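You operate a simulated robot arm through the tools that you are given. There is no shell and no other tool. Be economical: measure what you need, move in short steps, check, and stop when the job is done.

The job below is to be done with a simulated robot arm. You get a single attempt, and the scene is never put back.

TASK
Shut the tank valve and run the tap dry into the steel cup.
Fine: leave the cup on the sled, back in the middle; spill nothing. Set down upright: steel cup. Where these are worked on the way, their far stop is far enough and under half their travel is too little: bottle sled.

The check looks at the end state, three seconds after you hand in, the way a careful person would. Anything else that was tipped, shoved, dropped, spilled or broken makes it a failure.

THE ROBOT
A 7-joint arm with a two-finger parallel gripper, fixed in place. Base frame: the origin is at the foot of the arm, x ahead of it, y to its left, z up; the work surface is at about z = 0.786. Lengths are in m, angles in rad, forces in N, time in s.
Its first joint turns from -2.897 to 2.897 rad. Payload 4.4 kg.
Tool frame: the origin (TCP) lies between the finger pads and is the grasp point; the fingertips stand 0.023 m ahead of it; z points along the fingers, y is the line along which they close. The gripper opens to 0.094 m. The fingers are 0.038 m wide and 0.01 m thick; the gripper's body (0.054 by 0.096 m) begins 0.039 m behind the TCP.
Orientation is told as [roll, pitch, yaw] about the base's x, y, z axes, in that order, counted from this pose: with the fingers straight down and closing along the base's y, the tool's x points along the base's -x, its y along +y and its z along -z.

THE INTERFACE
- The arm moves only by the tool apply_moves. Its arguments are lists of equal length, an entry for each row: "hand": the closure, from 0 (fully open) to 1 (shut); "slide": the shift along the tool's x, y, z in units of 20 mm (1.0 is 20 mm), a list of three; "angular": the turn, a rotation vector about the tool's x, y, z in units of 5 degrees (1.0 is 5 degrees), a list of three. In form: {"hand": [hand, ...], "slide": [[tx, ty, tz], ...], "angular": [[wx, wy, wz], ...]}. A call has 1 to 20 rows; each row shifts and turns the commanded pose from where the row before left it, along the tool's axes as they then stand. A call with a number of a shift or a turn outside -1 to 1 is refused whole. Rows are played at 5 a second. More than 0.05 m and 0.15 rad between two rows, or a gripper value outside its range, and nothing of the call is played. Where a pose cannot be reached the arm comes as near as it can. A force on the tool above 40 N (or 10 N above the force at the start of the call, whichever is more), or a blocked arm, ends the call early, and 0.2 s more pass. Each finger travels about 0.072 m/s and halts on what it meets, pressing with about 30 N; the grip force reading is that of the motor and also rises with nothing between the fingers. The clock runs only during rows and for 0.2 s after the last one: add rows that do not move to give the fingers time. It gives the time, the measured TCP pose, the force on the tool (base axes), the opening and the grip force at its end, in the units of the frame above (readings bear some noise), with the torque about the TCP (base axes, N m) and any sound that the robot's microphone picked up.
- Cameras (640 x 400 px; columns grow to the right, rows downward): "scene" is fixed at [0.0509, 0.5015, 1.5212]; the picture's right is [0.06, -1.00, 0.00], its down [-0.44, -0.03, -0.90] and it looks along [0.90, 0.06, -0.44] (base axes); focal length 308 px, centre (320, 200). "wrist" rides on the gripper at [0.086, 0.016, -0.074] in the tool frame; the picture's right is [-0.18, 0.98, 0.00], its down [-0.58, -0.11, -0.81] and it looks along [-0.79, -0.15, 0.59] (tool axes); focal length 243 px, centre (320, 200). There is no depth. A picture from a camera that has moved, and an enlarged one, comes with that camera's place and axes in the base frame and with its lens.
- get_image(camera): a new picture of that camera. No time passes.
- zoom(camera, box): a new picture of the part [left, top, right, bottom] of that camera's present view, enlarged. No time passes.
- finish_job(): hands the job in; it is judged then, once.

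Work in short steps. Places have to be worked out from the pictures, the camera data and where the tool is seen: move nearer, look again, correct. Check each grasp and each placing, and mend what went wrong. You have 120 turns and 84 pictures in all, those below and enlarged ones among them. Open the gripper and draw the arm clear of the work before you hand the job in, unless the task says otherwise; then end with one line.

The tools are called after "Call:" as name(argument=value, ...) on one line, values as JSON. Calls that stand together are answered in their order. apply_moves: Moves the arm, as the interface text tells. Its arguments: {"type":"object","properties":{"hand":{"type":"array","items":{"type":"number"}},"slide":{"type":"array","items":{"type":"array","items":{"type":"number"}}},"angular":{"type":"array","items":{"type":"array","items":{"type":"number"}}}},"required":["hand","slide","angular"]} The other tools are called the same way: get_image (camera) takes a picture; zoom (camera, box) takes an enlarged picture of a part of a camera's view; finish_job () hands the job in.

At the start:

```text
t: 0.0
tcp_pos: [0.8103, 0.3359, 1.3432]
orientation: [-0.001, -0.002, 0.0]
wrist_force: [-0.3, -0.1, 0.0]
moment: [0.0, 0.01, 0.0]
opening: 0.0941
finger_force: 0.1
```

scene: 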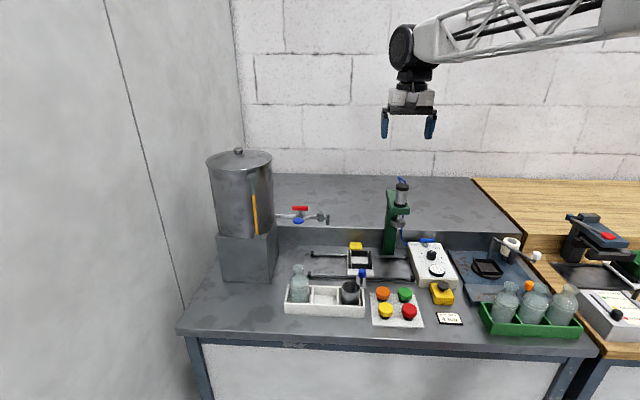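
wrist: 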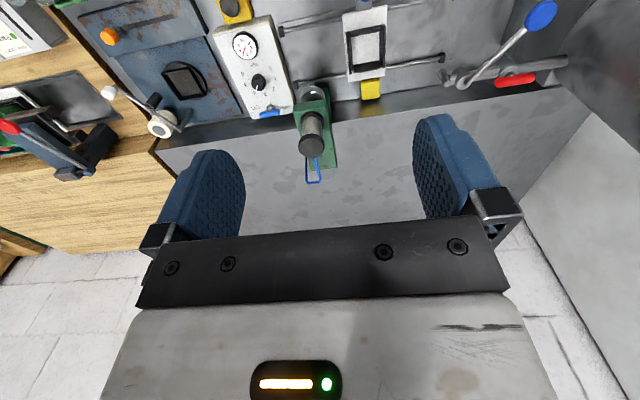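

I'll start with enlarged views of the tank/tap and of the front bench.

Call:
zoom(camera="scene", box=[200, 140, 360, 240])

Call:
zoom(camera="scene", box=[270, 220, 470, 345])

Call:
zoom(camera="wrist", box=[200, 0, 600, 250])

```text
4.00 times, centred on (280, 190) of scene
camera zoom: at [0.0509, 0.5015, 1.5212], right [0.06, -1.0, 0.0], down [-0.44, -0.03, -0.9], along [0.9, 0.06, -0.44], focal length 1233 px, centre (480, 240)
```

zoom: 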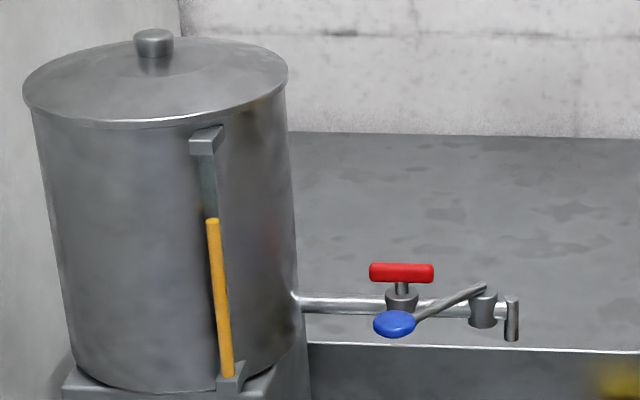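

```text
3.20 times, centred on (370, 282) of scene
camera zoom: at [0.0509, 0.5015, 1.5212], right [0.06, -1.0, 0.0], down [-0.44, -0.03, -0.9], along [0.9, 0.06, -0.44], focal length 987 px, centre (160, -64)
```

zoom: 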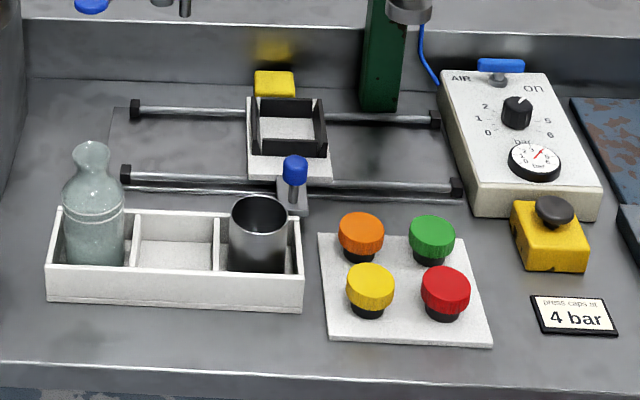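

```text
1.60 times, centred on (400, 125) of wrist
camera zoom: at [0.7229, 0.352, 1.4179], right [0.18, 0.98, 0.0], down [0.58, -0.11, 0.81], along [0.79, -0.15, -0.59], focal length 388 px, centre (192, 320)
```

zoom: 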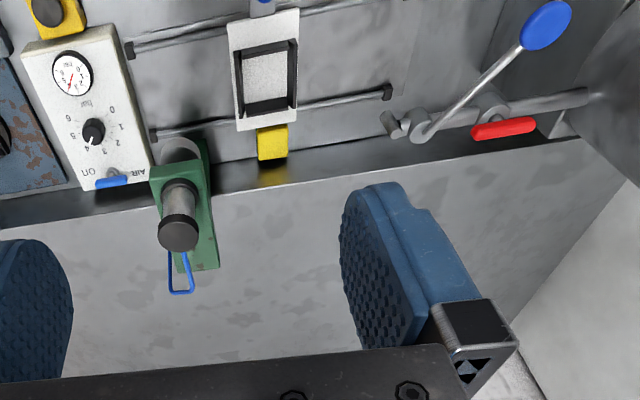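

Triangulating both views: spout ≈(0.99,0.535,0.965), red valve bar ≈(0.985,0.631,1.025), tap lever knob ≈(0.893,0.626,1.03), sled ≈(0.98,0.416). I'll move closer at a safe height and look.

Call:
apply_moves(hand=[0, 0, 0, 0, 0, 0, 0, 0], slide=[[0, 1, 0.4], [0, 1, 0.4], [0, 1, 0.4], [0, 1, 0.4], [0, 1, 0.4], [0, 1, 0.4], [0, 1, 0.4], [0, 0.5, 0.4]], angular=[[0, 0, 0], [0, 0, 0], [0, 0, 0], [0, 0, 0], [0, 0, 0], [0, 0, 0], [0, 0, 0], [0, 0, 0]])

Call:
get_image(camera="wrist")

Call:
get_image(camera="scene")

```text
t: 1.8
tcp_pos: [0.8087, 0.4864, 1.2802]
orientation: [-0.001, 0.0, 0.0]
wrist_force: [0.0, 0.1, 0.0]
moment: [0.02, -0.02, -0.02]
opening: 0.094
finger_force: 0.0
```

```text
78 pictures are left
camera wrist: at [0.7227, 0.503, 1.3541], right [0.18, 0.98, 0.0], down [0.58, -0.11, 0.81], along [0.79, -0.15, -0.59], focal length 243 px, centre (320, 200)
```

wrist: 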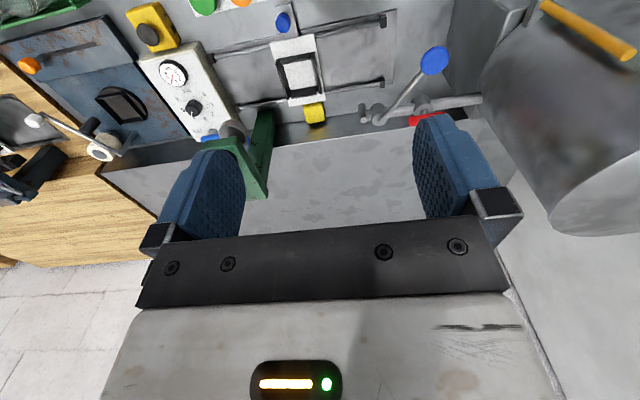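

```text
77 pictures are left
```

scene: 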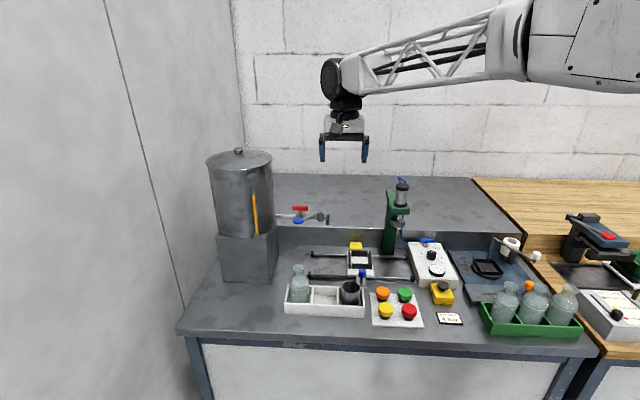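

The workspace is clear here. I'll yaw the tool 90° so the fingers close along x (camera towards −y, away from the tank), then check reach towards the valve.

Call:
apply_moves(hand=[0, 0, 0, 0, 0, 0, 0, 0, 0, 0, 0, 0, 0, 0, 0, 0, 0, 0], slide=[[0, 0, 0], [0, 0, 0], [0, 0, 0], [0, 0, 0], [0, 0, 0], [0, 0, 0], [0, 0, 0], [0, 0, 0], [0, 0, 0], [0, 0, 0], [0, 0, 0], [0, 0, 0], [0, 0, 0], [0, 0, 0], [0, 0, 0], [0, 0, 0], [0, 0, 0], [0, 0, 0]], angular=[[0, 0, -1], [0, 0, -1], [0, 0, -1], [0, 0, -1], [0, 0, -1], [0, 0, -1], [0, 0, -1], [0, 0, -1], [0, 0, -1], [0, 0, -1], [0, 0, -1], [0, 0, -1], [0, 0, -1], [0, 0, -1], [0, 0, -1], [0, 0, -1], [0, 0, -1], [0, 0, -1]])

Call:
apply_moves(hand=[0, 0, 0, 0, 0, 0, 0, 0, 0], slide=[[0, -1, 0.4], [0, -1, 0.4], [0, -1, 0.4], [0, -1, 0.4], [0, -1, 0.4], [0, -1, 0.4], [0, -1, 0.4], [0, -1, 0.4], [0, -0.7, 0.4]], angular=[[0, 0, 0], [0, 0, 0], [0, 0, 0], [0, 0, 0], [0, 0, 0], [0, 0, 0], [0, 0, 0], [0, 0, 0], [0, 0, 0]])

Call:
get_image(camera="wrist")

```text
t: 5.6
tcp_pos: [0.808, 0.4872, 1.2797]
orientation: [0.002, -0.002, 1.573]
wrist_force: [0.3, 0.5, 0.3]
moment: [-0.03, -0.03, 0.01]
opening: 0.0938
finger_force: 0.2
```

```text
t: 7.6
tcp_pos: [0.9822, 0.4855, 1.2086]
orientation: [-0.001, 0.0, 1.572]
wrist_force: [0.0, -0.4, 1.0]
moment: [0.04, -0.01, 0.01]
opening: 0.0937
finger_force: 0.0
```

```text
76 pictures are left
camera wrist: at [0.9671, 0.3983, 1.2823], right [-0.98, 0.18, 0.0], down [0.11, 0.58, 0.81], along [0.15, 0.79, -0.59], focal length 243 px, centre (320, 200)
```

wrist: 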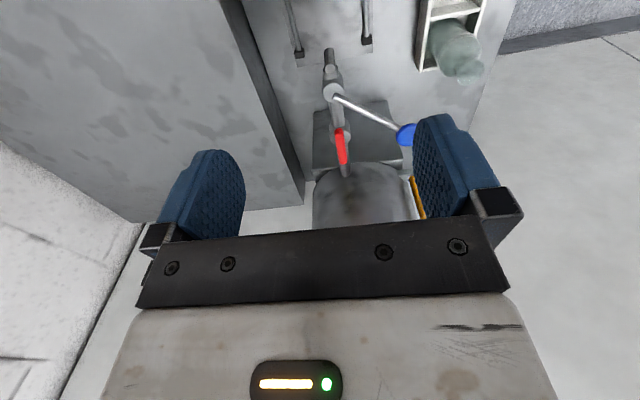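

Reach is fine here with the tool vertical. I'll step towards the valve in +y and down a bit, then look.

Call:
apply_moves(hand=[0, 0, 0, 0, 0, 0], slide=[[-1, 0, 0.4], [-1, 0, 0.4], [-1, 0, 0.4], [-1, 0, 0.4], [-1, 0, 0.4], [-0.5, 0, 0.4]], angular=[[0, 0, 0], [0, 0, 0], [0, 0, 0], [0, 0, 0], [0, 0, 0], [0, 0, 0]])

Call:
get_image(camera="wrist")

Call:
zoom(camera="scene", box=[200, 120, 360, 240])

```text
t: 9.0
tcp_pos: [0.9824, 0.5964, 1.1595]
orientation: [-0.002, 0.0, 1.57]
wrist_force: [-0.5, -0.2, 0.5]
moment: [0.0, -0.01, 0.0]
opening: 0.0942
finger_force: 0.0
```

```text
75 pictures are left
camera wrist: at [0.9665, 0.5097, 1.2341], right [-0.98, 0.18, 0.0], down [0.11, 0.58, 0.81], along [0.15, 0.79, -0.59], focal length 243 px, centre (320, 200)
```

wrist: 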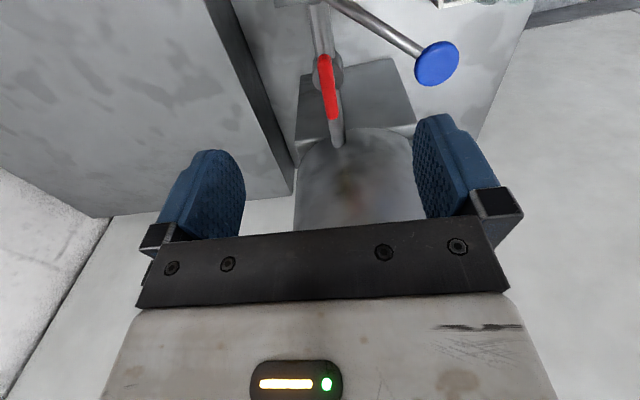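

```text
3.33 times, centred on (280, 180) of scene
camera zoom: at [0.0509, 0.5015, 1.5212], right [0.06, -1.0, 0.0], down [-0.44, -0.03, -0.9], along [0.9, 0.06, -0.44], focal length 1028 px, centre (453, 267)
```

zoom: 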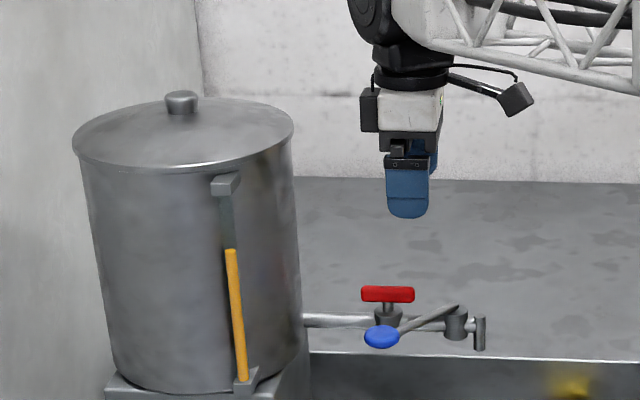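

The wrist view refines the bar: centre ≈(0.980,0.627), z≈1.025. I'll narrow the gripper to ~5 cm (to clear the lever), move over it and come down most of the way.

Call:
apply_moves(hand=[0.47, 0.47, 0.47, 0.47, 0.47, 0.47, 0.47], slide=[[-0.8, 0.05, 0], [-0.8, 0.05, 0], [0, 0, 1], [0, 0, 1], [0, 0, 1], [0, 0, 0.8], [0, 0, 0.5]], angular=[[0, 0, 0], [0, 0, 0], [0, 0, 0], [0, 0, 0], [0, 0, 0], [0, 0, 0], [0, 0, 0]])

Call:
get_image(camera="wrist")

Call:
zoom(camera="scene", box=[240, 170, 340, 232])

```text
t: 10.6
tcp_pos: [0.9811, 0.6283, 1.0728]
orientation: [-0.003, 0.002, 1.571]
wrist_force: [-0.3, 0.1, -0.9]
moment: [0.01, 0.02, -0.01]
opening: 0.05
finger_force: 0.0
```

```text
73 pictures are left
camera wrist: at [0.9652, 0.542, 1.1484], right [-0.98, 0.18, 0.0], down [0.11, 0.58, 0.81], along [0.15, 0.79, -0.59], focal length 243 px, centre (320, 200)
```

wrist: 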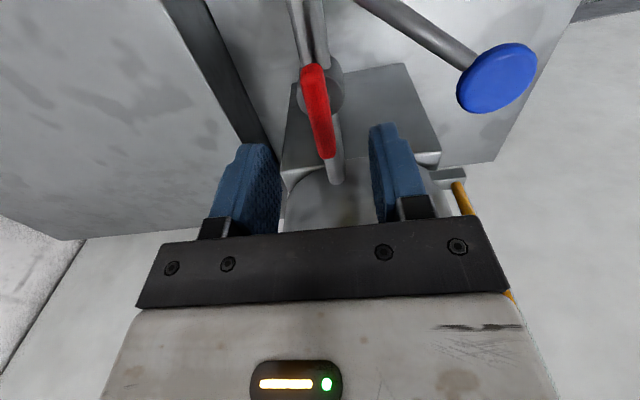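

```text
6.40 times, centred on (290, 201) of scene
camera zoom: at [0.0509, 0.5015, 1.5212], right [0.06, -1.0, 0.0], down [-0.44, -0.03, -0.9], along [0.9, 0.06, -0.44], focal length 1973 px, centre (512, 194)
```

zoom: 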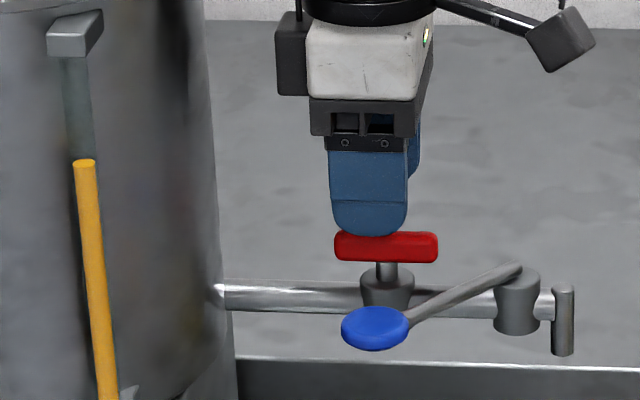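

The fingers straddle the bar; it's about 6 mm further −y. Adjust, descend 34 mm and close on the bar.

Call:
apply_moves(hand=[0.47, 0.47, 0.47, 0.8, 1, 1, 1], slide=[[0.3, 0, 0.5], [0, 0, 0.6], [0, 0, 0.6], [0, 0, 0], [0, 0, 0], [0, 0, 0], [0, 0, 0]], angular=[[0, 0, 0], [0, 0, 0], [0, 0, 0], [0, 0, 0], [0, 0, 0], [0, 0, 0], [0, 0, 0]])

Call:
zoom(camera="scene", box=[240, 170, 340, 232])

```text
t: 12.0
tcp_pos: [0.9797, 0.6233, 1.0388]
orientation: [0.002, 0.003, 1.57]
wrist_force: [-16.2, -9.9, 1.8]
moment: [0.75, -0.21, -0.02]
opening: 0.0119
finger_force: 44.7
stopped in row 6: the force on the tool passed its limit at 43 N (the readings are from after the stop); the commanded pose is now the measured one
```

```text
6.40 times, centred on (290, 201) of scene
camera zoom: at [0.0509, 0.5015, 1.5212], right [0.06, -1.0, 0.0], down [-0.44, -0.03, -0.9], along [0.9, 0.06, -0.44], focal length 1973 px, centre (512, 194)
```

zoom: 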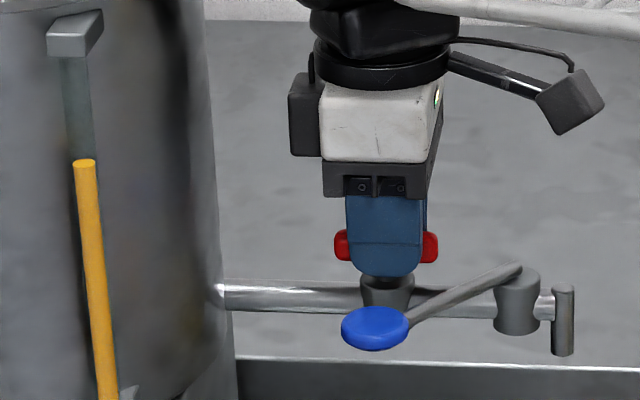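

Gripped the bar (12 mm opening). Now I'll try turning clockwise (from above) a little and watch the resistance.

Call:
apply_moves(hand=[1, 1, 1, 1], slide=[[0, 0, 0], [0, 0, 0], [0, 0, 0], [0, 0, 0]], angular=[[0, 0, 1], [0, 0, 1], [0, 0, 1], [0, 0, 1]])

Call:
zoom(camera="scene", box=[240, 170, 340, 232])

```text
t: 13.2
tcp_pos: [0.979, 0.6232, 1.0405]
orientation: [0.003, 0.002, 1.222]
wrist_force: [-13.5, -9.4, 3.1]
moment: [-0.24, -0.17, 0.06]
opening: 0.0117
finger_force: 45.3
stopped in row 4: the force on the tool passed its limit at 40 N (the readings are from after the stop); the commanded pose is now the measured one
```

```text
6.40 times, centred on (290, 201) of scene
camera zoom: at [0.0509, 0.5015, 1.5212], right [0.06, -1.0, 0.0], down [-0.44, -0.03, -0.9], along [0.9, 0.06, -0.44], focal length 1973 px, centre (512, 194)
```

zoom: 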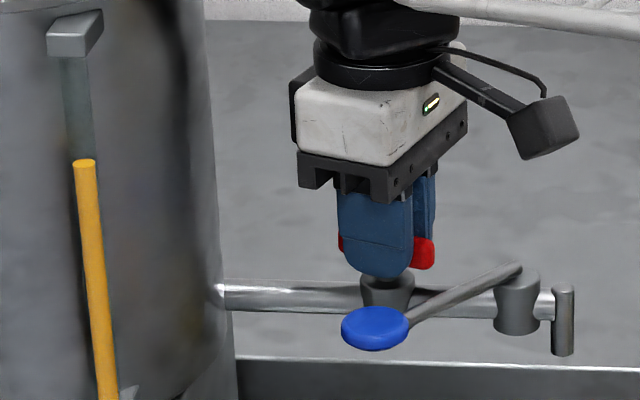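

The bar turns freely (almost no z-moment). I'll relieve the small side force and continue.

Call:
apply_moves(hand=[1, 1, 1, 1, 1, 1, 1, 1], slide=[[0.07, 0.05, 0], [0, 0, 0], [0, 0, 0], [0, 0, 0], [0, 0, 0], [0, 0, 0], [0, 0, 0], [0, 0, 0]], angular=[[0, 0, 0.5], [0, 0, 1], [0, 0, 1], [0, 0, 1], [0, 0, 1], [0, 0, 1], [0, 0, 1], [0, 0, 1]])

```text
t: 14.9
tcp_pos: [0.9776, 0.624, 1.0392]
orientation: [-0.001, 0.004, 0.564]
wrist_force: [-9.2, 18.4, 7.0]
moment: [0.79, -0.88, 0.07]
opening: 0.0119
finger_force: 44.7
```

Turned ~58°. Continue to 90°, easing 1 mm towards +y.

Call:
apply_moves(hand=[1, 1, 1, 1, 1, 1, 1, 1], slide=[[0.02, 0.06, 0], [0, 0, 0], [0, 0, 0], [0, 0, 0], [0, 0, 0], [0, 0, 0], [0, 0, 0], [0, 0, 0]], angular=[[0, 0, 1], [0, 0, 1], [0, 0, 1], [0, 0, 1], [0, 0, 1], [0, 0, 1], [0, 0, 0.5], [0, 0, 0]])

Call:
zoom(camera="scene", box=[240, 170, 340, 232])

```text
t: 15.9
tcp_pos: [0.9768, 0.6248, 1.0393]
orientation: [-0.001, 0.001, 0.256]
wrist_force: [2.5, 5.5, -1.1]
moment: [0.0, 0.22, 0.0]
opening: 0.012
finger_force: 44.9
stopped in row 4: the force on the tool passed its limit at 41 N (the readings are from after the stop); the commanded pose is now the measured one
```

```text
6.40 times, centred on (290, 201) of scene
camera zoom: at [0.0509, 0.5015, 1.5212], right [0.06, -1.0, 0.0], down [-0.44, -0.03, -0.9], along [0.9, 0.06, -0.44], focal length 1973 px, centre (512, 194)
```

zoom: 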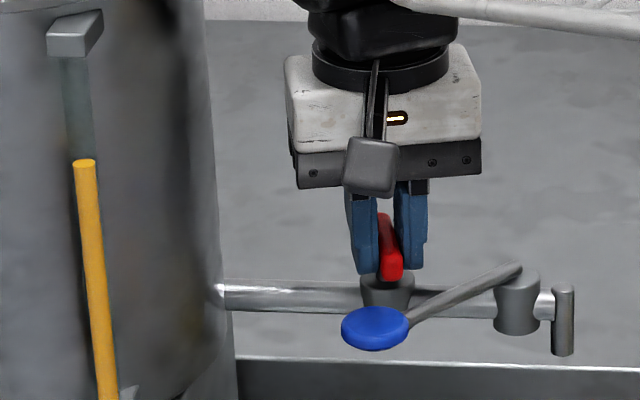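

75° so far, forces now relaxed. Continue the remaining 15°.

Call:
apply_moves(hand=[1, 1, 1, 1, 1], slide=[[0, 0, 0], [0, 0, 0], [0, 0, 0], [0, 0, 0], [0, 0, 0]], angular=[[0, 0, 0.7], [0, 0, 0.7], [0, 0, 0.7], [0, 0, 0.7], [0, 0, 0.3]])

```text
t: 17.1
tcp_pos: [0.978, 0.6246, 1.0397]
orientation: [-0.003, 0.002, -0.013]
wrist_force: [-18.5, 9.2, -1.8]
moment: [0.13, -0.95, 0.82]
opening: 0.012
finger_force: 45.2
```

Moment about z jumped to 0.8 N·m at 90°: the stop, so it's shut. Release, rise and look.

Call:
apply_moves(hand=[0.5, 0.5, 0.5, 0.5, 0.5, 0.5, 0.5, 0.5], slide=[[0, 0, 0], [0, 0, 0], [0, 0, -0.5], [0, 0, -1], [0, 0, -1], [0, 0, -1], [0, 0, -1], [0, -1, -1]], angular=[[0, 0, 0], [0, 0, 0], [0, 0, 0], [0, 0, 0], [0, 0, 0], [0, 0, 0], [0, 0, 0], [0, 0, 0]])

Call:
zoom(camera="scene", box=[240, 170, 340, 232])

Call:
get_image(camera="wrist")

```text
t: 18.9
tcp_pos: [0.9776, 0.606, 1.147]
orientation: [-0.001, 0.003, -0.015]
wrist_force: [-0.3, 0.7, -1.2]
moment: [-0.03, 0.0, 0.04]
opening: 0.0469
finger_force: 0.1
```

```text
6.40 times, centred on (290, 201) of scene
camera zoom: at [0.0509, 0.5015, 1.5212], right [0.06, -1.0, 0.0], down [-0.44, -0.03, -0.9], along [0.9, 0.06, -0.44], focal length 1973 px, centre (512, 194)
```

zoom: 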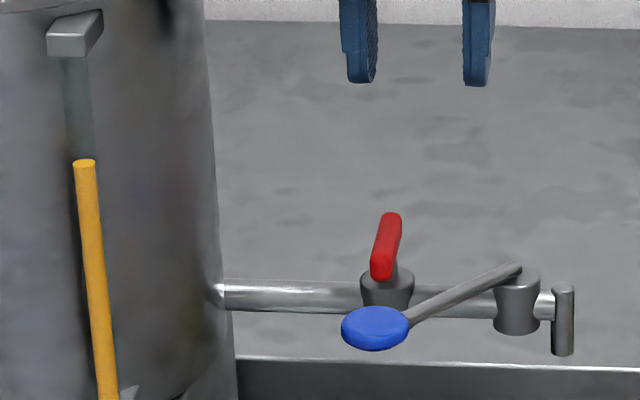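

```text
67 pictures are left
camera wrist: at [0.892, 0.6216, 1.2234], right [0.2, 0.98, 0.0], down [0.58, -0.12, 0.8], along [0.79, -0.16, -0.59], focal length 243 px, centre (320, 200)
```

wrist: 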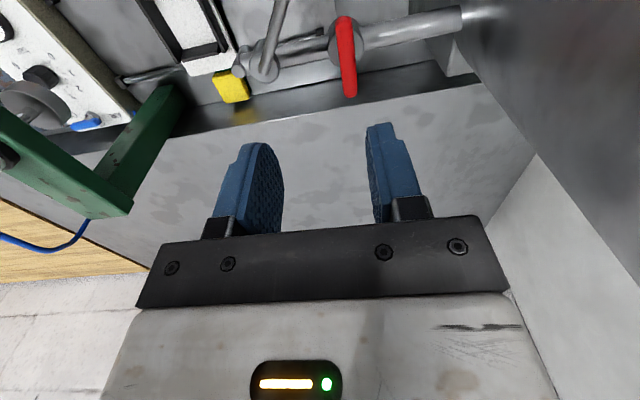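

Valve handle is now across the pipe – shut. Next, move back over the tray to locate the cup.

Call:
apply_moves(hand=[0, 0, 0, 0, 0, 0, 0, 0, 0, 0, 0, 0, 0, 0], slide=[[1, -0.53, 0], [1, -0.53, 0], [1, -0.53, 0], [1, -0.53, 0], [1, -0.53, 0], [1, -0.53, 0], [1, -0.53, 0], [1, -0.53, 0], [1, -0.53, 0], [1, -0.53, 0], [1, -0.53, 0], [1, -0.53, 0], [1, -0.53, 0], [1, -0.53, 0]], angular=[[0, 0, 0], [0, 0, 0], [0, 0, 0], [0, 0, 0], [0, 0, 0], [0, 0, 0], [0, 0, 0], [0, 0, 0], [0, 0, 0], [0, 0, 0], [0, 0, 0], [0, 0, 0], [0, 0, 0], [0, 0, 0]])

Call:
get_image(camera="wrist")

Call:
zoom(camera="scene", box=[280, 225, 440, 325])

```text
t: 21.9
tcp_pos: [0.6949, 0.4596, 1.1498]
orientation: [0.001, 0.002, -0.014]
wrist_force: [0.5, -0.5, -0.1]
moment: [-0.02, -0.02, -0.01]
opening: 0.0938
finger_force: 0.0
```

```text
66 pictures are left
camera wrist: at [0.6093, 0.4767, 1.2248], right [0.2, 0.98, 0.0], down [0.58, -0.12, 0.81], along [0.79, -0.16, -0.59], focal length 243 px, centre (320, 200)
```

wrist: 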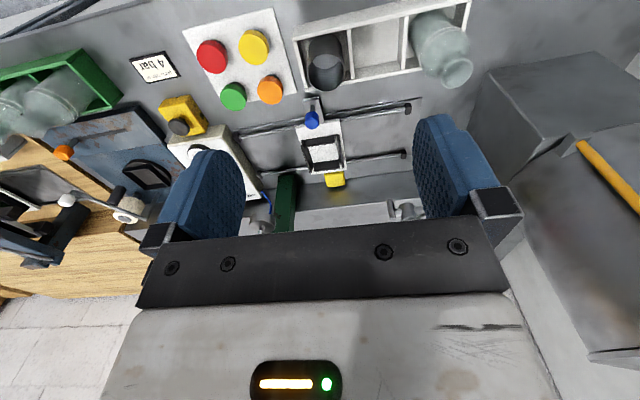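

```text
4.00 times, centred on (360, 275) of scene
camera zoom: at [0.0509, 0.5015, 1.5212], right [0.06, -1.0, 0.0], down [-0.44, -0.03, -0.9], along [0.9, 0.06, -0.44], focal length 1233 px, centre (160, -100)
```

zoom: 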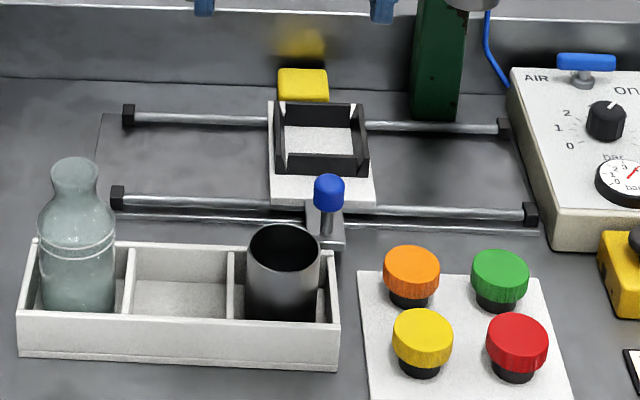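

Cup rim ≈(0.776,0.454,0.88). I'll zoom for finer detail on cup, tray and nest.

Call:
zoom(camera="wrist", box=[240, 0, 440, 125])

Call:
zoom(camera="wrist", box=[260, 90, 430, 196])

Call:
zoom(camera="scene", box=[335, 235, 385, 266])

```text
3.20 times, centred on (340, 62) of wrist
camera zoom: at [0.6093, 0.4767, 1.2248], right [0.2, 0.98, 0.0], down [0.58, -0.12, 0.81], along [0.79, -0.16, -0.59], focal length 776 px, centre (256, 640)
```

zoom: 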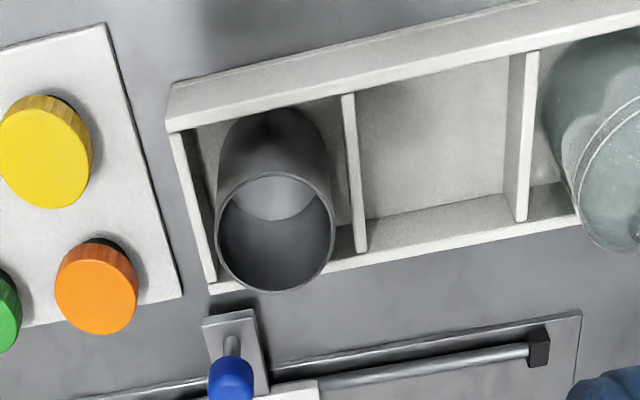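

```text
3.76 times, centred on (345, 143) of wrist
camera zoom: at [0.6093, 0.4767, 1.2248], right [0.2, 0.98, 0.0], down [0.58, -0.12, 0.81], along [0.79, -0.16, -0.59], focal length 913 px, centre (226, 415)
```

zoom: 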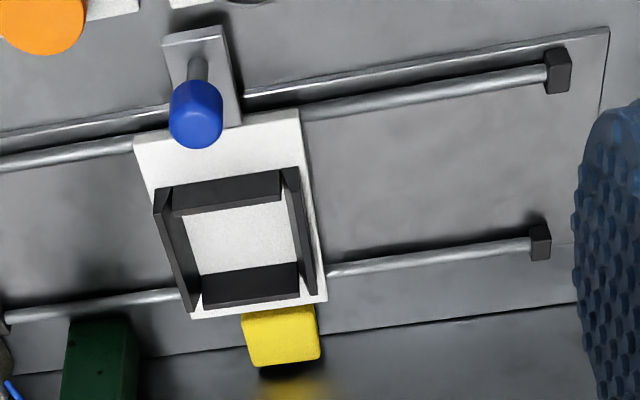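

```text
12.80 times, centred on (360, 250) of scene
camera zoom: at [0.0509, 0.5015, 1.5212], right [0.06, -1.0, 0.0], down [-0.44, -0.03, -0.9], along [0.9, 0.06, -0.44], focal length 3946 px, centre (-192, -446)
```

zoom: 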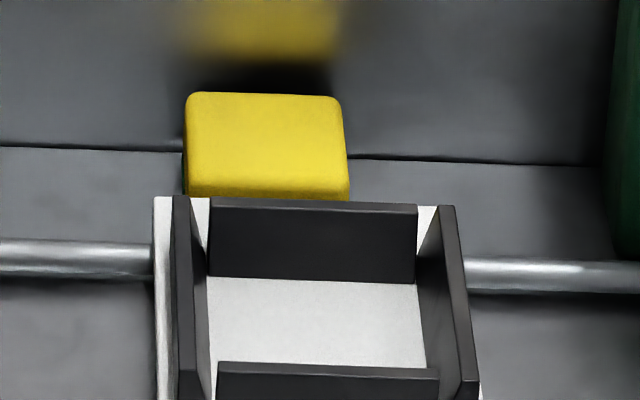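

Tray wall top ≈0.812, cup rim ≈0.88. I'll tilt the tool 30° forward (for reach at the sled later) and move to a pre-grasp point ~10 cm back along the tool axis.

Call:
apply_moves(hand=[0, 0, 0, 0, 0, 0, 0, 0, 0, 0, 0, 0, 0, 0, 0, 0], slide=[[0, 0, 0], [0, 0, 0], [0, 0, 0], [0, 0, 0], [0, 0, 0], [0, 0, 0], [0.373, -0.028, 0.957], [0.373, -0.028, 0.957], [0.373, -0.028, 0.957], [0.373, -0.028, 0.957], [0.373, -0.028, 0.957], [0.373, -0.028, 0.957], [0.373, -0.028, 0.957], [0.373, -0.028, 0.957], [0.373, -0.028, 0.957], [0.373, -0.028, 0.957]], angular=[[0, 0, -0.16], [0, -1, 0], [0, -1, 0], [0, -1, 0], [0, -1, 0], [0, -1, 0], [0, -1, 0], [0, 0, 0], [0, 0, 0], [0, 0, 0], [0, 0, 0], [0, 0, 0], [0, 0, 0], [0, 0, 0], [0, 0, 0], [0, 0, 0]])

Call:
get_image(camera="wrist")

Call:
zoom(camera="scene", box=[270, 200, 430, 325])

```text
t: 25.3
tcp_pos: [0.7227, 0.4549, 0.9478]
orientation: [0.001, -0.521, 0.0]
wrist_force: [-0.4, 0.5, 0.0]
moment: [-0.01, 0.0, -0.01]
opening: 0.0943
finger_force: 0.0
```

```text
61 pictures are left
camera wrist: at [0.6117, 0.4706, 0.97], right [0.16, 0.98, 0.09], down [0.1, -0.11, 0.99], along [0.98, -0.15, -0.12], focal length 243 px, centre (320, 200)
```

wrist: 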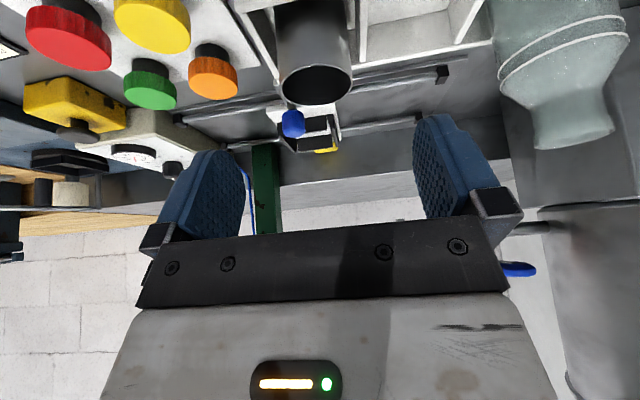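

```text
3.20 times, centred on (350, 262) of scene
camera zoom: at [0.0509, 0.5015, 1.5212], right [0.06, -1.0, 0.0], down [-0.44, -0.03, -0.9], along [0.9, 0.06, -0.44], focal length 987 px, centre (224, 0)
```

zoom: 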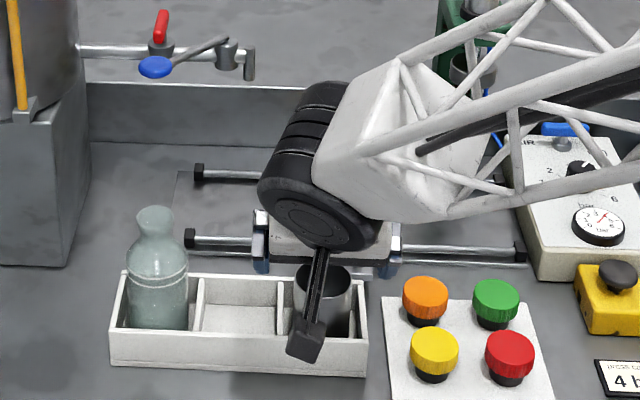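

Cup lies on axis of the gripper (y≈0.452). Advance 11 cm along the tool axis to straddle the cup.

Call:
apply_moves(hand=[0, 0, 0, 0, 0, 0, 0], slide=[[0, -0.13, 1], [0, 0, 1], [0, 0, 1], [0, 0, 1], [0, 0, 0.8], [0, 0, 0.5], [0, 0, 0]], angular=[[0, 0, 0], [0, 0, 0], [0, 0, 0], [0, 0, 0], [0, 0, 0], [0, 0, 0], [0, 0, 0]])

Call:
get_image(camera="wrist")

Call:
zoom(camera="scene", box=[270, 220, 430, 325])

```text
t: 26.9
tcp_pos: [0.7763, 0.451, 0.8554]
orientation: [0.0, -0.523, 0.0]
wrist_force: [-0.5, -0.7, -0.5]
moment: [-0.02, 0.0, -0.02]
opening: 0.0939
finger_force: 0.1
```

```text
59 pictures are left
camera wrist: at [0.6649, 0.4675, 0.8776], right [0.16, 0.98, 0.09], down [0.1, -0.11, 0.99], along [0.98, -0.15, -0.12], focal length 243 px, centre (320, 200)
```

wrist: 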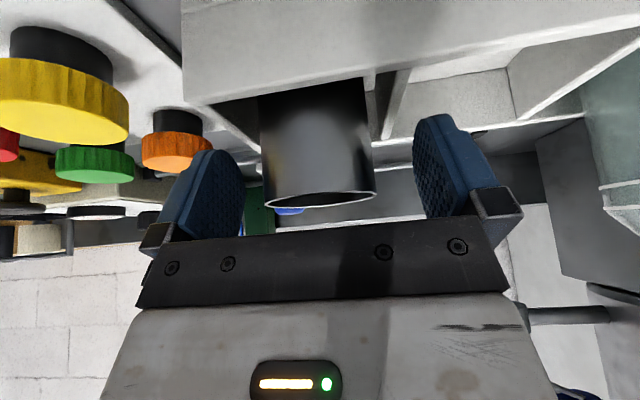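

```text
3.81 times, centred on (350, 272) of scene
camera zoom: at [0.0509, 0.5015, 1.5212], right [0.06, -1.0, 0.0], down [-0.44, -0.03, -0.9], along [0.9, 0.06, -0.44], focal length 1174 px, centre (206, -76)
```

zoom: 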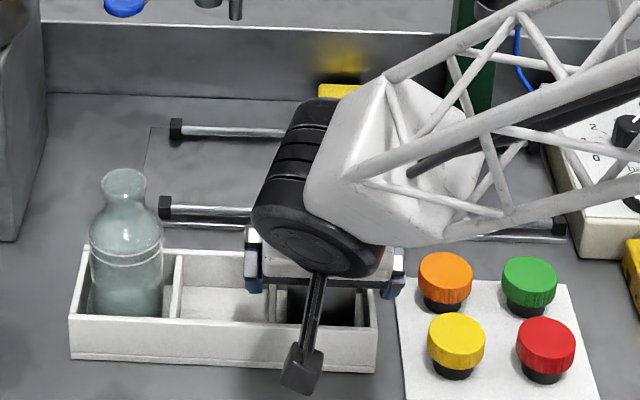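

Cup is between the fingers; rim ≈0.863, divider tops ≈0.82. I'll raise 4 mm for divider clearance and close on the cup.

Call:
apply_moves(hand=[0, 0.2, 0.4, 0.6, 0.7, 0.7], slide=[[-0.1, -0.05, -0.17], [0, 0, 0], [0, 0, 0], [0, 0, 0], [0, 0, 0], [0, 0, 0]], angular=[[0, 0, 0], [0, 0, 0], [0, 0, 0], [0, 0, 0], [0, 0, 0], [0, 0, 0]])

Call:
get_image(camera="wrist")

```text
t: 28.3
tcp_pos: [0.7761, 0.4506, 0.8584]
orientation: [-0.002, -0.521, -0.001]
wrist_force: [1.2, 1.1, 1.2]
moment: [0.09, 0.03, 0.01]
opening: 0.0547
finger_force: 30.2
```

```text
57 pictures are left
camera wrist: at [0.6649, 0.4666, 0.8813], right [0.16, 0.98, 0.09], down [0.1, -0.11, 0.99], along [0.98, -0.15, -0.12], focal length 243 px, centre (320, 200)
```

wrist: 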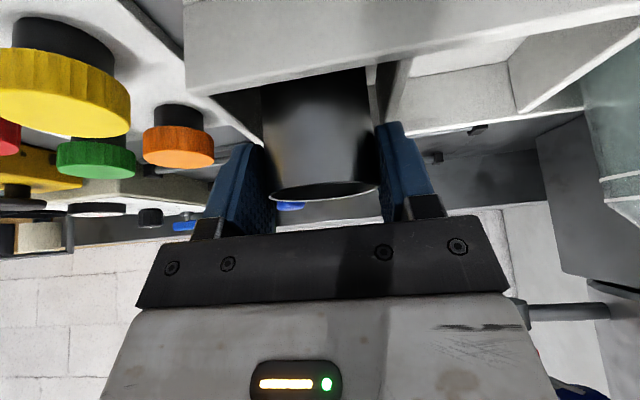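

Grip is firm (54.7 mm). Lift straight up 11 cm.

Call:
apply_moves(hand=[0.7, 0.7, 0.7, 0.7, 0.7, 0.7, 0.7], slide=[[-0.2, 0, -0.35], [-0.5, 0, -0.866], [-0.5, 0, -0.866], [-0.5, 0, -0.866], [-0.5, 0, -0.866], [-0.5, 0, -0.866], [0, 0, 0]], angular=[[0, 0, 0], [0, 0, 0], [0, 0, 0], [0, 0, 0], [0, 0, 0], [0, 0, 0], [0, 0, 0]])

Call:
zoom(camera="scene", box=[270, 200, 430, 325])

Call:
get_image(camera="wrist")

```text
t: 29.9
tcp_pos: [0.7759, 0.4513, 0.9658]
orientation: [-0.001, -0.521, -0.001]
wrist_force: [-0.3, 0.6, -0.5]
moment: [-0.02, 0.06, -0.02]
opening: 0.0549
finger_force: 29.7
```

```text
3.20 times, centred on (350, 262) of scene
camera zoom: at [0.0509, 0.5015, 1.5212], right [0.06, -1.0, 0.0], down [-0.44, -0.03, -0.9], along [0.9, 0.06, -0.44], focal length 987 px, centre (224, 0)
```

zoom: 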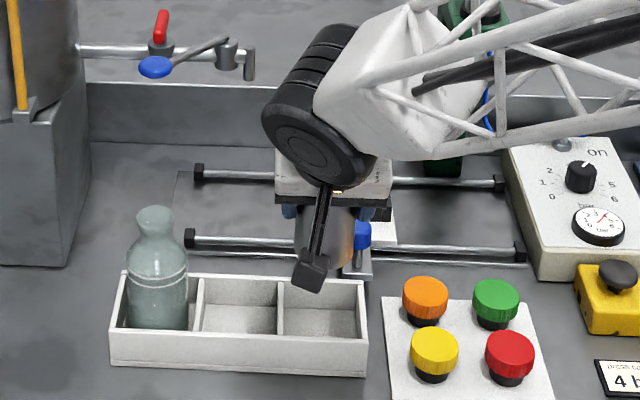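

```text
55 pictures are left
camera wrist: at [0.6647, 0.4671, 0.9887], right [0.16, 0.98, 0.09], down [0.1, -0.11, 0.99], along [0.98, -0.15, -0.12], focal length 243 px, centre (320, 200)
```

wrist: 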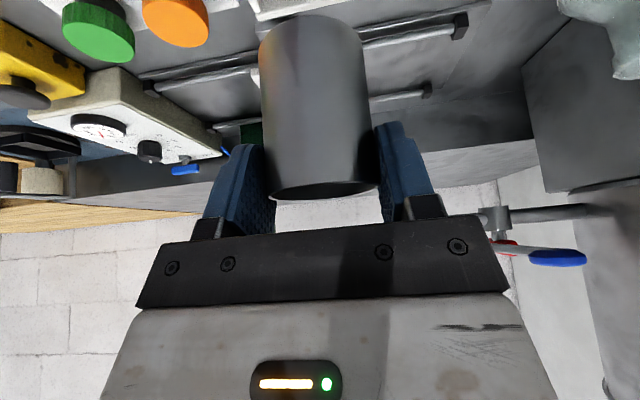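

Cup is held upright, tray untouched otherwise. Before placing I need an accurate nest position: I'll raise, return the tool to vertical (cup empty) and look down steeply past the cup from the left.

Call:
apply_moves(hand=[0.7, 0.7, 0.7, 0.7, 0.7, 0.7, 0.7, 0.7, 0.7, 0.7, 0.7, 0.7, 0.7, 0.7, 0.7, 0.7, 0.7, 0.7], slide=[[-0.5, 0, -0.866], [-0.5, 0, -0.866], [-0.5, 0, -0.866], [-0.5, 0, -0.866], [-0.5, 0, -0.866], [-0.5, 0, -0.866], [-0.5, 0, -0.866], [-0.5, 0, -0.866], [-0.5, 0, -0.866], [-0.5, 0, -0.866], [-0.5, 0, -0.866], [-0.35, 0, -0.6], [0, 0, 0], [0, 0, 0], [0, 0, 0], [0, 0, 0], [0, 0, 0], [0, 0, 0]], angular=[[0, 0, 0], [0, 0, 0], [0, 0, 0], [0, 0, 0], [0, 0, 0], [0, 0, 0], [0, 0, 0], [0, 0, 0], [0, 0, 0], [0, 0, 0], [0, 0, 0], [0, 0, 0], [0, 1, 0], [0, 1, 0], [0, 1, 0], [0, 1, 0], [0, 1, 0], [0, 1, 0]])

Call:
apply_moves(hand=[0.7, 0.7, 0.7, 0.7, 0.7, 0.7, 0.7, 0.7, 0.7], slide=[[-0.9, 0.5, 0], [-0.9, 0.5, 0], [-0.9, 0.5, 0], [-0.9, 0.5, 0], [-0.9, 0.5, 0], [-0.9, 0.5, 0], [-0.9, 0.5, 0], [-0.9, 0.5, 0], [0, 0, 0]], angular=[[0, 0, 0], [0, 0, 0], [0, 0, 0], [0, 0, 0], [0, 0, 0], [0, 0, 0], [0, 0, 0], [0, 0, 0], [0, 0, 0]])

Call:
get_image(camera="wrist")

```text
t: 33.7
tcp_pos: [0.7782, 0.451, 1.2001]
orientation: [-0.002, 0.004, 0.002]
wrist_force: [0.1, -0.3, 0.3]
moment: [-0.03, 0.02, 0.02]
opening: 0.0547
finger_force: 29.9
```

```text
t: 35.7
tcp_pos: [0.9232, 0.5312, 1.2014]
orientation: [0.001, 0.002, 0.001]
wrist_force: [0.4, -0.2, -0.5]
moment: [-0.03, 0.04, 0.02]
opening: 0.0548
finger_force: 30.3
```

```text
54 pictures are left
camera wrist: at [0.8368, 0.5458, 1.277], right [0.18, 0.98, 0.0], down [0.58, -0.11, 0.81], along [0.79, -0.15, -0.59], focal length 243 px, centre (320, 200)
```

wrist: 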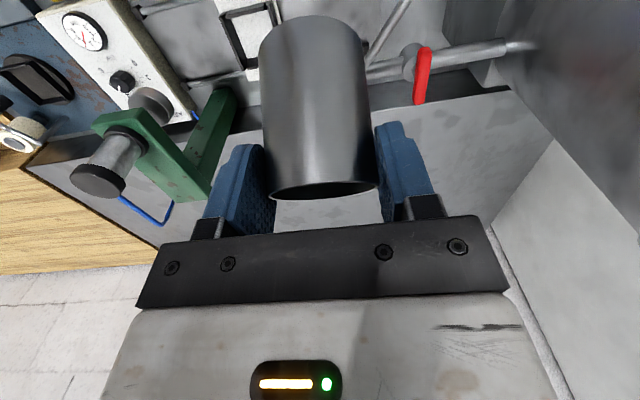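

The nest is partly visible; shift back and left a bit for a full view.

Call:
apply_moves(hand=[0.7, 0.7, 0.7, 0.7], slide=[[0.8, 0.7, 0], [0.8, 0.7, 0], [0, 0.6, 0], [0, 0, 0]], angular=[[0, 0, 0], [0, 0, 0], [0, 0, 0], [0, 0, 0]])

Call:
zoom(camera="wrist", box=[150, 0, 310, 100])

Call:
zoom(camera="scene", box=[310, 225, 430, 300])

```text
t: 36.7
tcp_pos: [0.8894, 0.5699, 1.2007]
orientation: [-0.001, 0.003, 0.0]
wrist_force: [0.0, -0.8, -0.4]
moment: [-0.02, -0.04, -0.02]
opening: 0.0546
finger_force: 30.4
```

```text
4.00 times, centred on (230, 50) of wrist
camera zoom: at [0.8033, 0.5856, 1.2754], right [0.18, 0.98, 0.0], down [0.58, -0.11, 0.81], along [0.79, -0.15, -0.59], focal length 970 px, centre (680, 800)
```

zoom: 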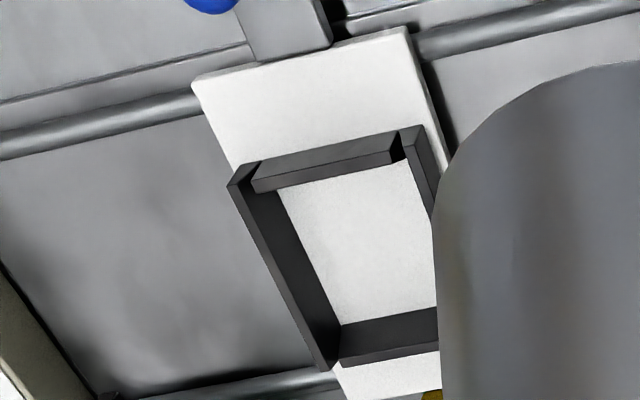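

```text
5.33 times, centred on (370, 262) of scene
camera zoom: at [0.0509, 0.5015, 1.5212], right [0.06, -1.0, 0.0], down [-0.44, -0.03, -0.9], along [0.9, 0.06, -0.44], focal length 1644 px, centre (53, -133)
```

zoom: 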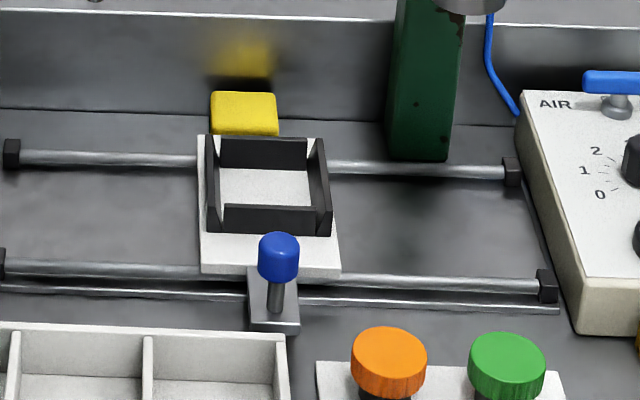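

Triangulation agrees well: nest floor back-right corner (1.011,0.381,0.816) → nest centre ≈(0.977,0.4125), floor z 0.816, wall tops ≈0.84. Cup base is ≈65 mm below TCP, cup axis ≈5 mm ahead of TCP. Tilt back to 30° and move above the nest.

Call:
apply_moves(hand=[0.7, 0.7, 0.7, 0.7, 0.7, 0.7, 0.7, 0.7, 0.7, 0.7, 0.7, 0.7, 0.7, 0.7, 0.7], slide=[[0, 0, 0], [0, 0, 0], [0, 0, 0], [0, 0, 0], [0, 0, 0], [0, 0, 0], [-0.449, -0.984, 0.259], [-0.449, -0.984, 0.259], [-0.449, -0.984, 0.259], [-0.449, -0.984, 0.259], [-0.449, -0.984, 0.259], [-0.449, -0.984, 0.259], [-0.449, -0.984, 0.259], [-0.449, -0.984, 0.259], [0, 0, 0]], angular=[[0, -1, 0], [0, -1, 0], [0, -1, 0], [0, -1, 0], [0, -1, 0], [0, -1, 0], [0, 0, 0], [0, 0, 0], [0, 0, 0], [0, 0, 0], [0, 0, 0], [0, 0, 0], [0, 0, 0], [0, 0, 0], [0, 0, 0]])

Call:
apply_moves(hand=[0.7, 0.7, 0.7, 0.7, 0.7, 0.7, 0.7, 0.7, 0.7, 0.7, 0.7, 0.7, 0.7, 0.7], slide=[[0.5, 0, 0.866], [0.5, 0, 0.866], [0.5, 0, 0.866], [0.5, 0, 0.866], [0.5, 0, 0.866], [0.5, 0, 0.866], [0.5, 0, 0.866], [0.5, 0, 0.866], [0.5, 0, 0.866], [0.5, 0, 0.866], [0.5, 0, 0.866], [0.5, 0, 0.866], [0.25, 0, 0.433], [0, 0, 0]], angular=[[0, 0, 0], [0, 0, 0], [0, 0, 0], [0, 0, 0], [0, 0, 0], [0, 0, 0], [0, 0, 0], [0, 0, 0], [0, 0, 0], [0, 0, 0], [0, 0, 0], [0, 0, 0], [0, 0, 0], [0, 0, 0]])

Call:
zoom(camera="scene", box=[290, 180, 430, 300])

Call:
get_image(camera="wrist")

```text
t: 39.9
tcp_pos: [0.9721, 0.4136, 1.2016]
orientation: [0.0, -0.522, 0.0]
wrist_force: [-0.2, -0.5, -0.8]
moment: [0.06, 0.02, 0.02]
opening: 0.0548
finger_force: 30.0
```

```text
t: 42.9
tcp_pos: [0.9719, 0.4122, 0.9497]
orientation: [0.001, -0.523, -0.001]
wrist_force: [-0.2, -0.3, 0.1]
moment: [0.01, -0.02, 0.0]
opening: 0.0545
finger_force: 30.0
```

```text
3.33 times, centred on (360, 240) of scene
camera zoom: at [0.0509, 0.5015, 1.5212], right [0.06, -1.0, 0.0], down [-0.44, -0.03, -0.9], along [0.9, 0.06, -0.44], focal length 1028 px, centre (187, 67)
```

zoom: 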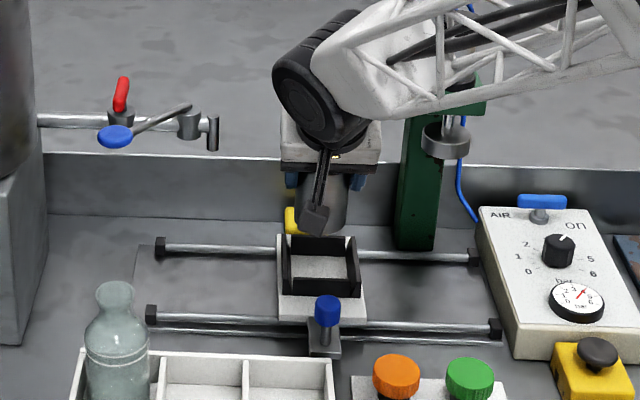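

```text
50 pictures are left
camera wrist: at [0.8605, 0.4292, 0.9724], right [0.16, 0.98, 0.09], down [0.1, -0.11, 0.99], along [0.98, -0.15, -0.12], focal length 243 px, centre (320, 200)
```

wrist: 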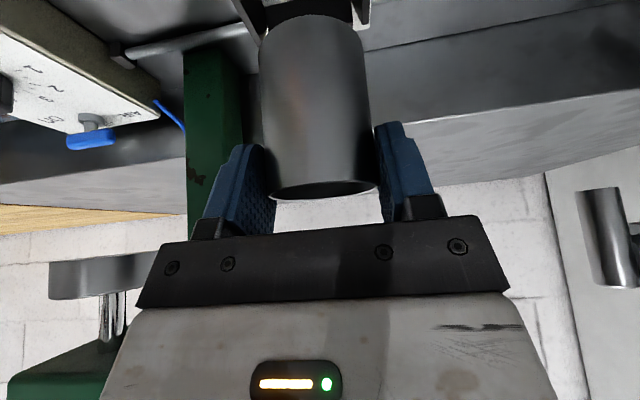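

Reachable. Lower until the base is just above the wall tops and check alignment.

Call:
apply_moves(hand=[0.7, 0.7, 0.7], slide=[[0.5, 0, 0.866], [0.4, 0, 0.693], [0, 0, 0]], angular=[[0, 0, 0], [0, 0, 0], [0, 0, 0]])

Call:
zoom(camera="scene", box=[325, 215, 405, 270])

Call:
zoom(camera="wrist", box=[220, 0, 420, 125])

```text
t: 43.7
tcp_pos: [0.9706, 0.4125, 0.9148]
orientation: [0.001, -0.523, 0.001]
wrist_force: [-0.5, 0.3, -0.9]
moment: [-0.01, 0.02, 0.02]
opening: 0.055
finger_force: 30.8
```

```text
7.27 times, centred on (365, 242) of scene
camera zoom: at [0.0509, 0.5015, 1.5212], right [0.06, -1.0, 0.0], down [-0.44, -0.03, -0.9], along [0.9, 0.06, -0.44], focal length 2242 px, centre (-7, -109)
```

zoom: 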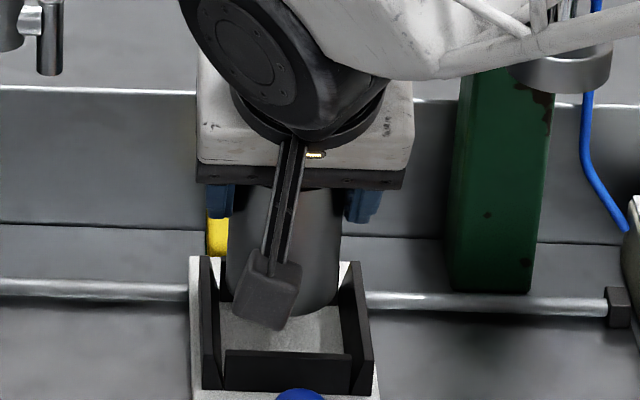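

```text
3.20 times, centred on (320, 62) of wrist
camera zoom: at [0.8597, 0.4284, 0.9379], right [0.16, 0.98, 0.09], down [0.1, -0.11, 0.99], along [0.98, -0.15, -0.12], focal length 776 px, centre (320, 640)
```

zoom: 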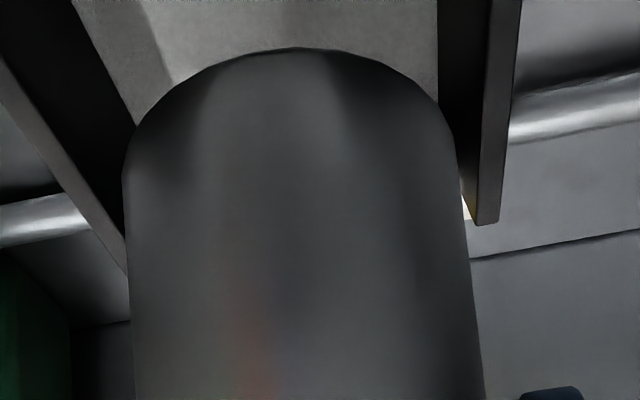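

Alignment looks good (cup ~2 mm too far −y, margin ±6 mm). Correct and lower to ~5 mm above the floor.

Call:
apply_moves(hand=[0.7, 0.7, 0.7, 0.7, 0.7], slide=[[-0.04, 0.08, 0.02], [0.25, 0, 0.433], [0.25, 0, 0.433], [0.2, 0, 0.346], [0, 0, 0]], angular=[[0, 0, 0], [0, 0, 0], [0, 0, 0], [0, 0, 0], [0, 0, 0]])

Call:
zoom(camera="scene", box=[325, 215, 405, 270])

```text
t: 44.9
tcp_pos: [0.973, 0.4147, 0.8885]
orientation: [0.0, -0.521, 0.0]
wrist_force: [0.7, -0.1, -1.0]
moment: [0.03, -0.02, -0.01]
opening: 0.0547
finger_force: 30.5
```

```text
7.27 times, centred on (365, 242) of scene
camera zoom: at [0.0509, 0.5015, 1.5212], right [0.06, -1.0, 0.0], down [-0.44, -0.03, -0.9], along [0.9, 0.06, -0.44], focal length 2242 px, centre (-7, -109)
```

zoom: 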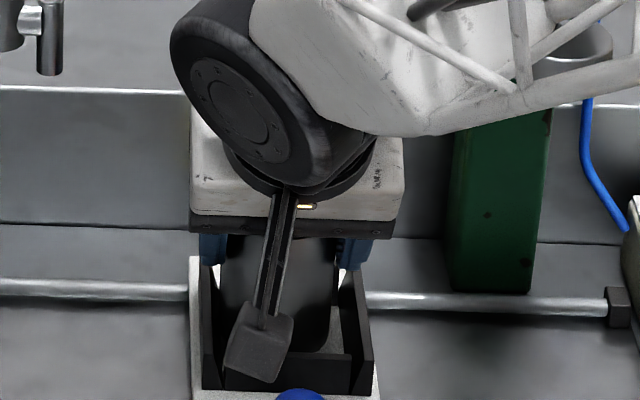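

Cup is inside the nest walls with no contact yet. Lower in 2 mm rows watching the force.

Call:
apply_moves(hand=[0.7, 0.7, 0.7, 0.7], slide=[[0.05, 0, 0.087], [0.05, 0, 0.087], [0.05, 0, 0.087], [0, 0, 0]], angular=[[0, 0, 0], [0, 0, 0], [0, 0, 0], [0, 0, 0]])

```text
t: 45.9
tcp_pos: [0.9721, 0.4149, 0.8824]
orientation: [0.0, -0.522, -0.001]
wrist_force: [-0.6, -2.4, 3.9]
moment: [-0.11, 0.05, -0.02]
opening: 0.0548
finger_force: 29.9
```

A first sign of contact (≈4 N). One more millimetre to confirm.

Call:
apply_moves(hand=[0.7, 0.7], slide=[[0.03, 0, 0.05], [0, 0, 0]], angular=[[0, 0, 0], [0, 0, 0]])

```text
t: 46.5
tcp_pos: [0.9727, 0.414, 0.8804]
orientation: [0.001, -0.523, 0.0]
wrist_force: [0.3, -2.6, 13.1]
moment: [-0.18, -0.04, -0.03]
opening: 0.0549
finger_force: 29.8
```

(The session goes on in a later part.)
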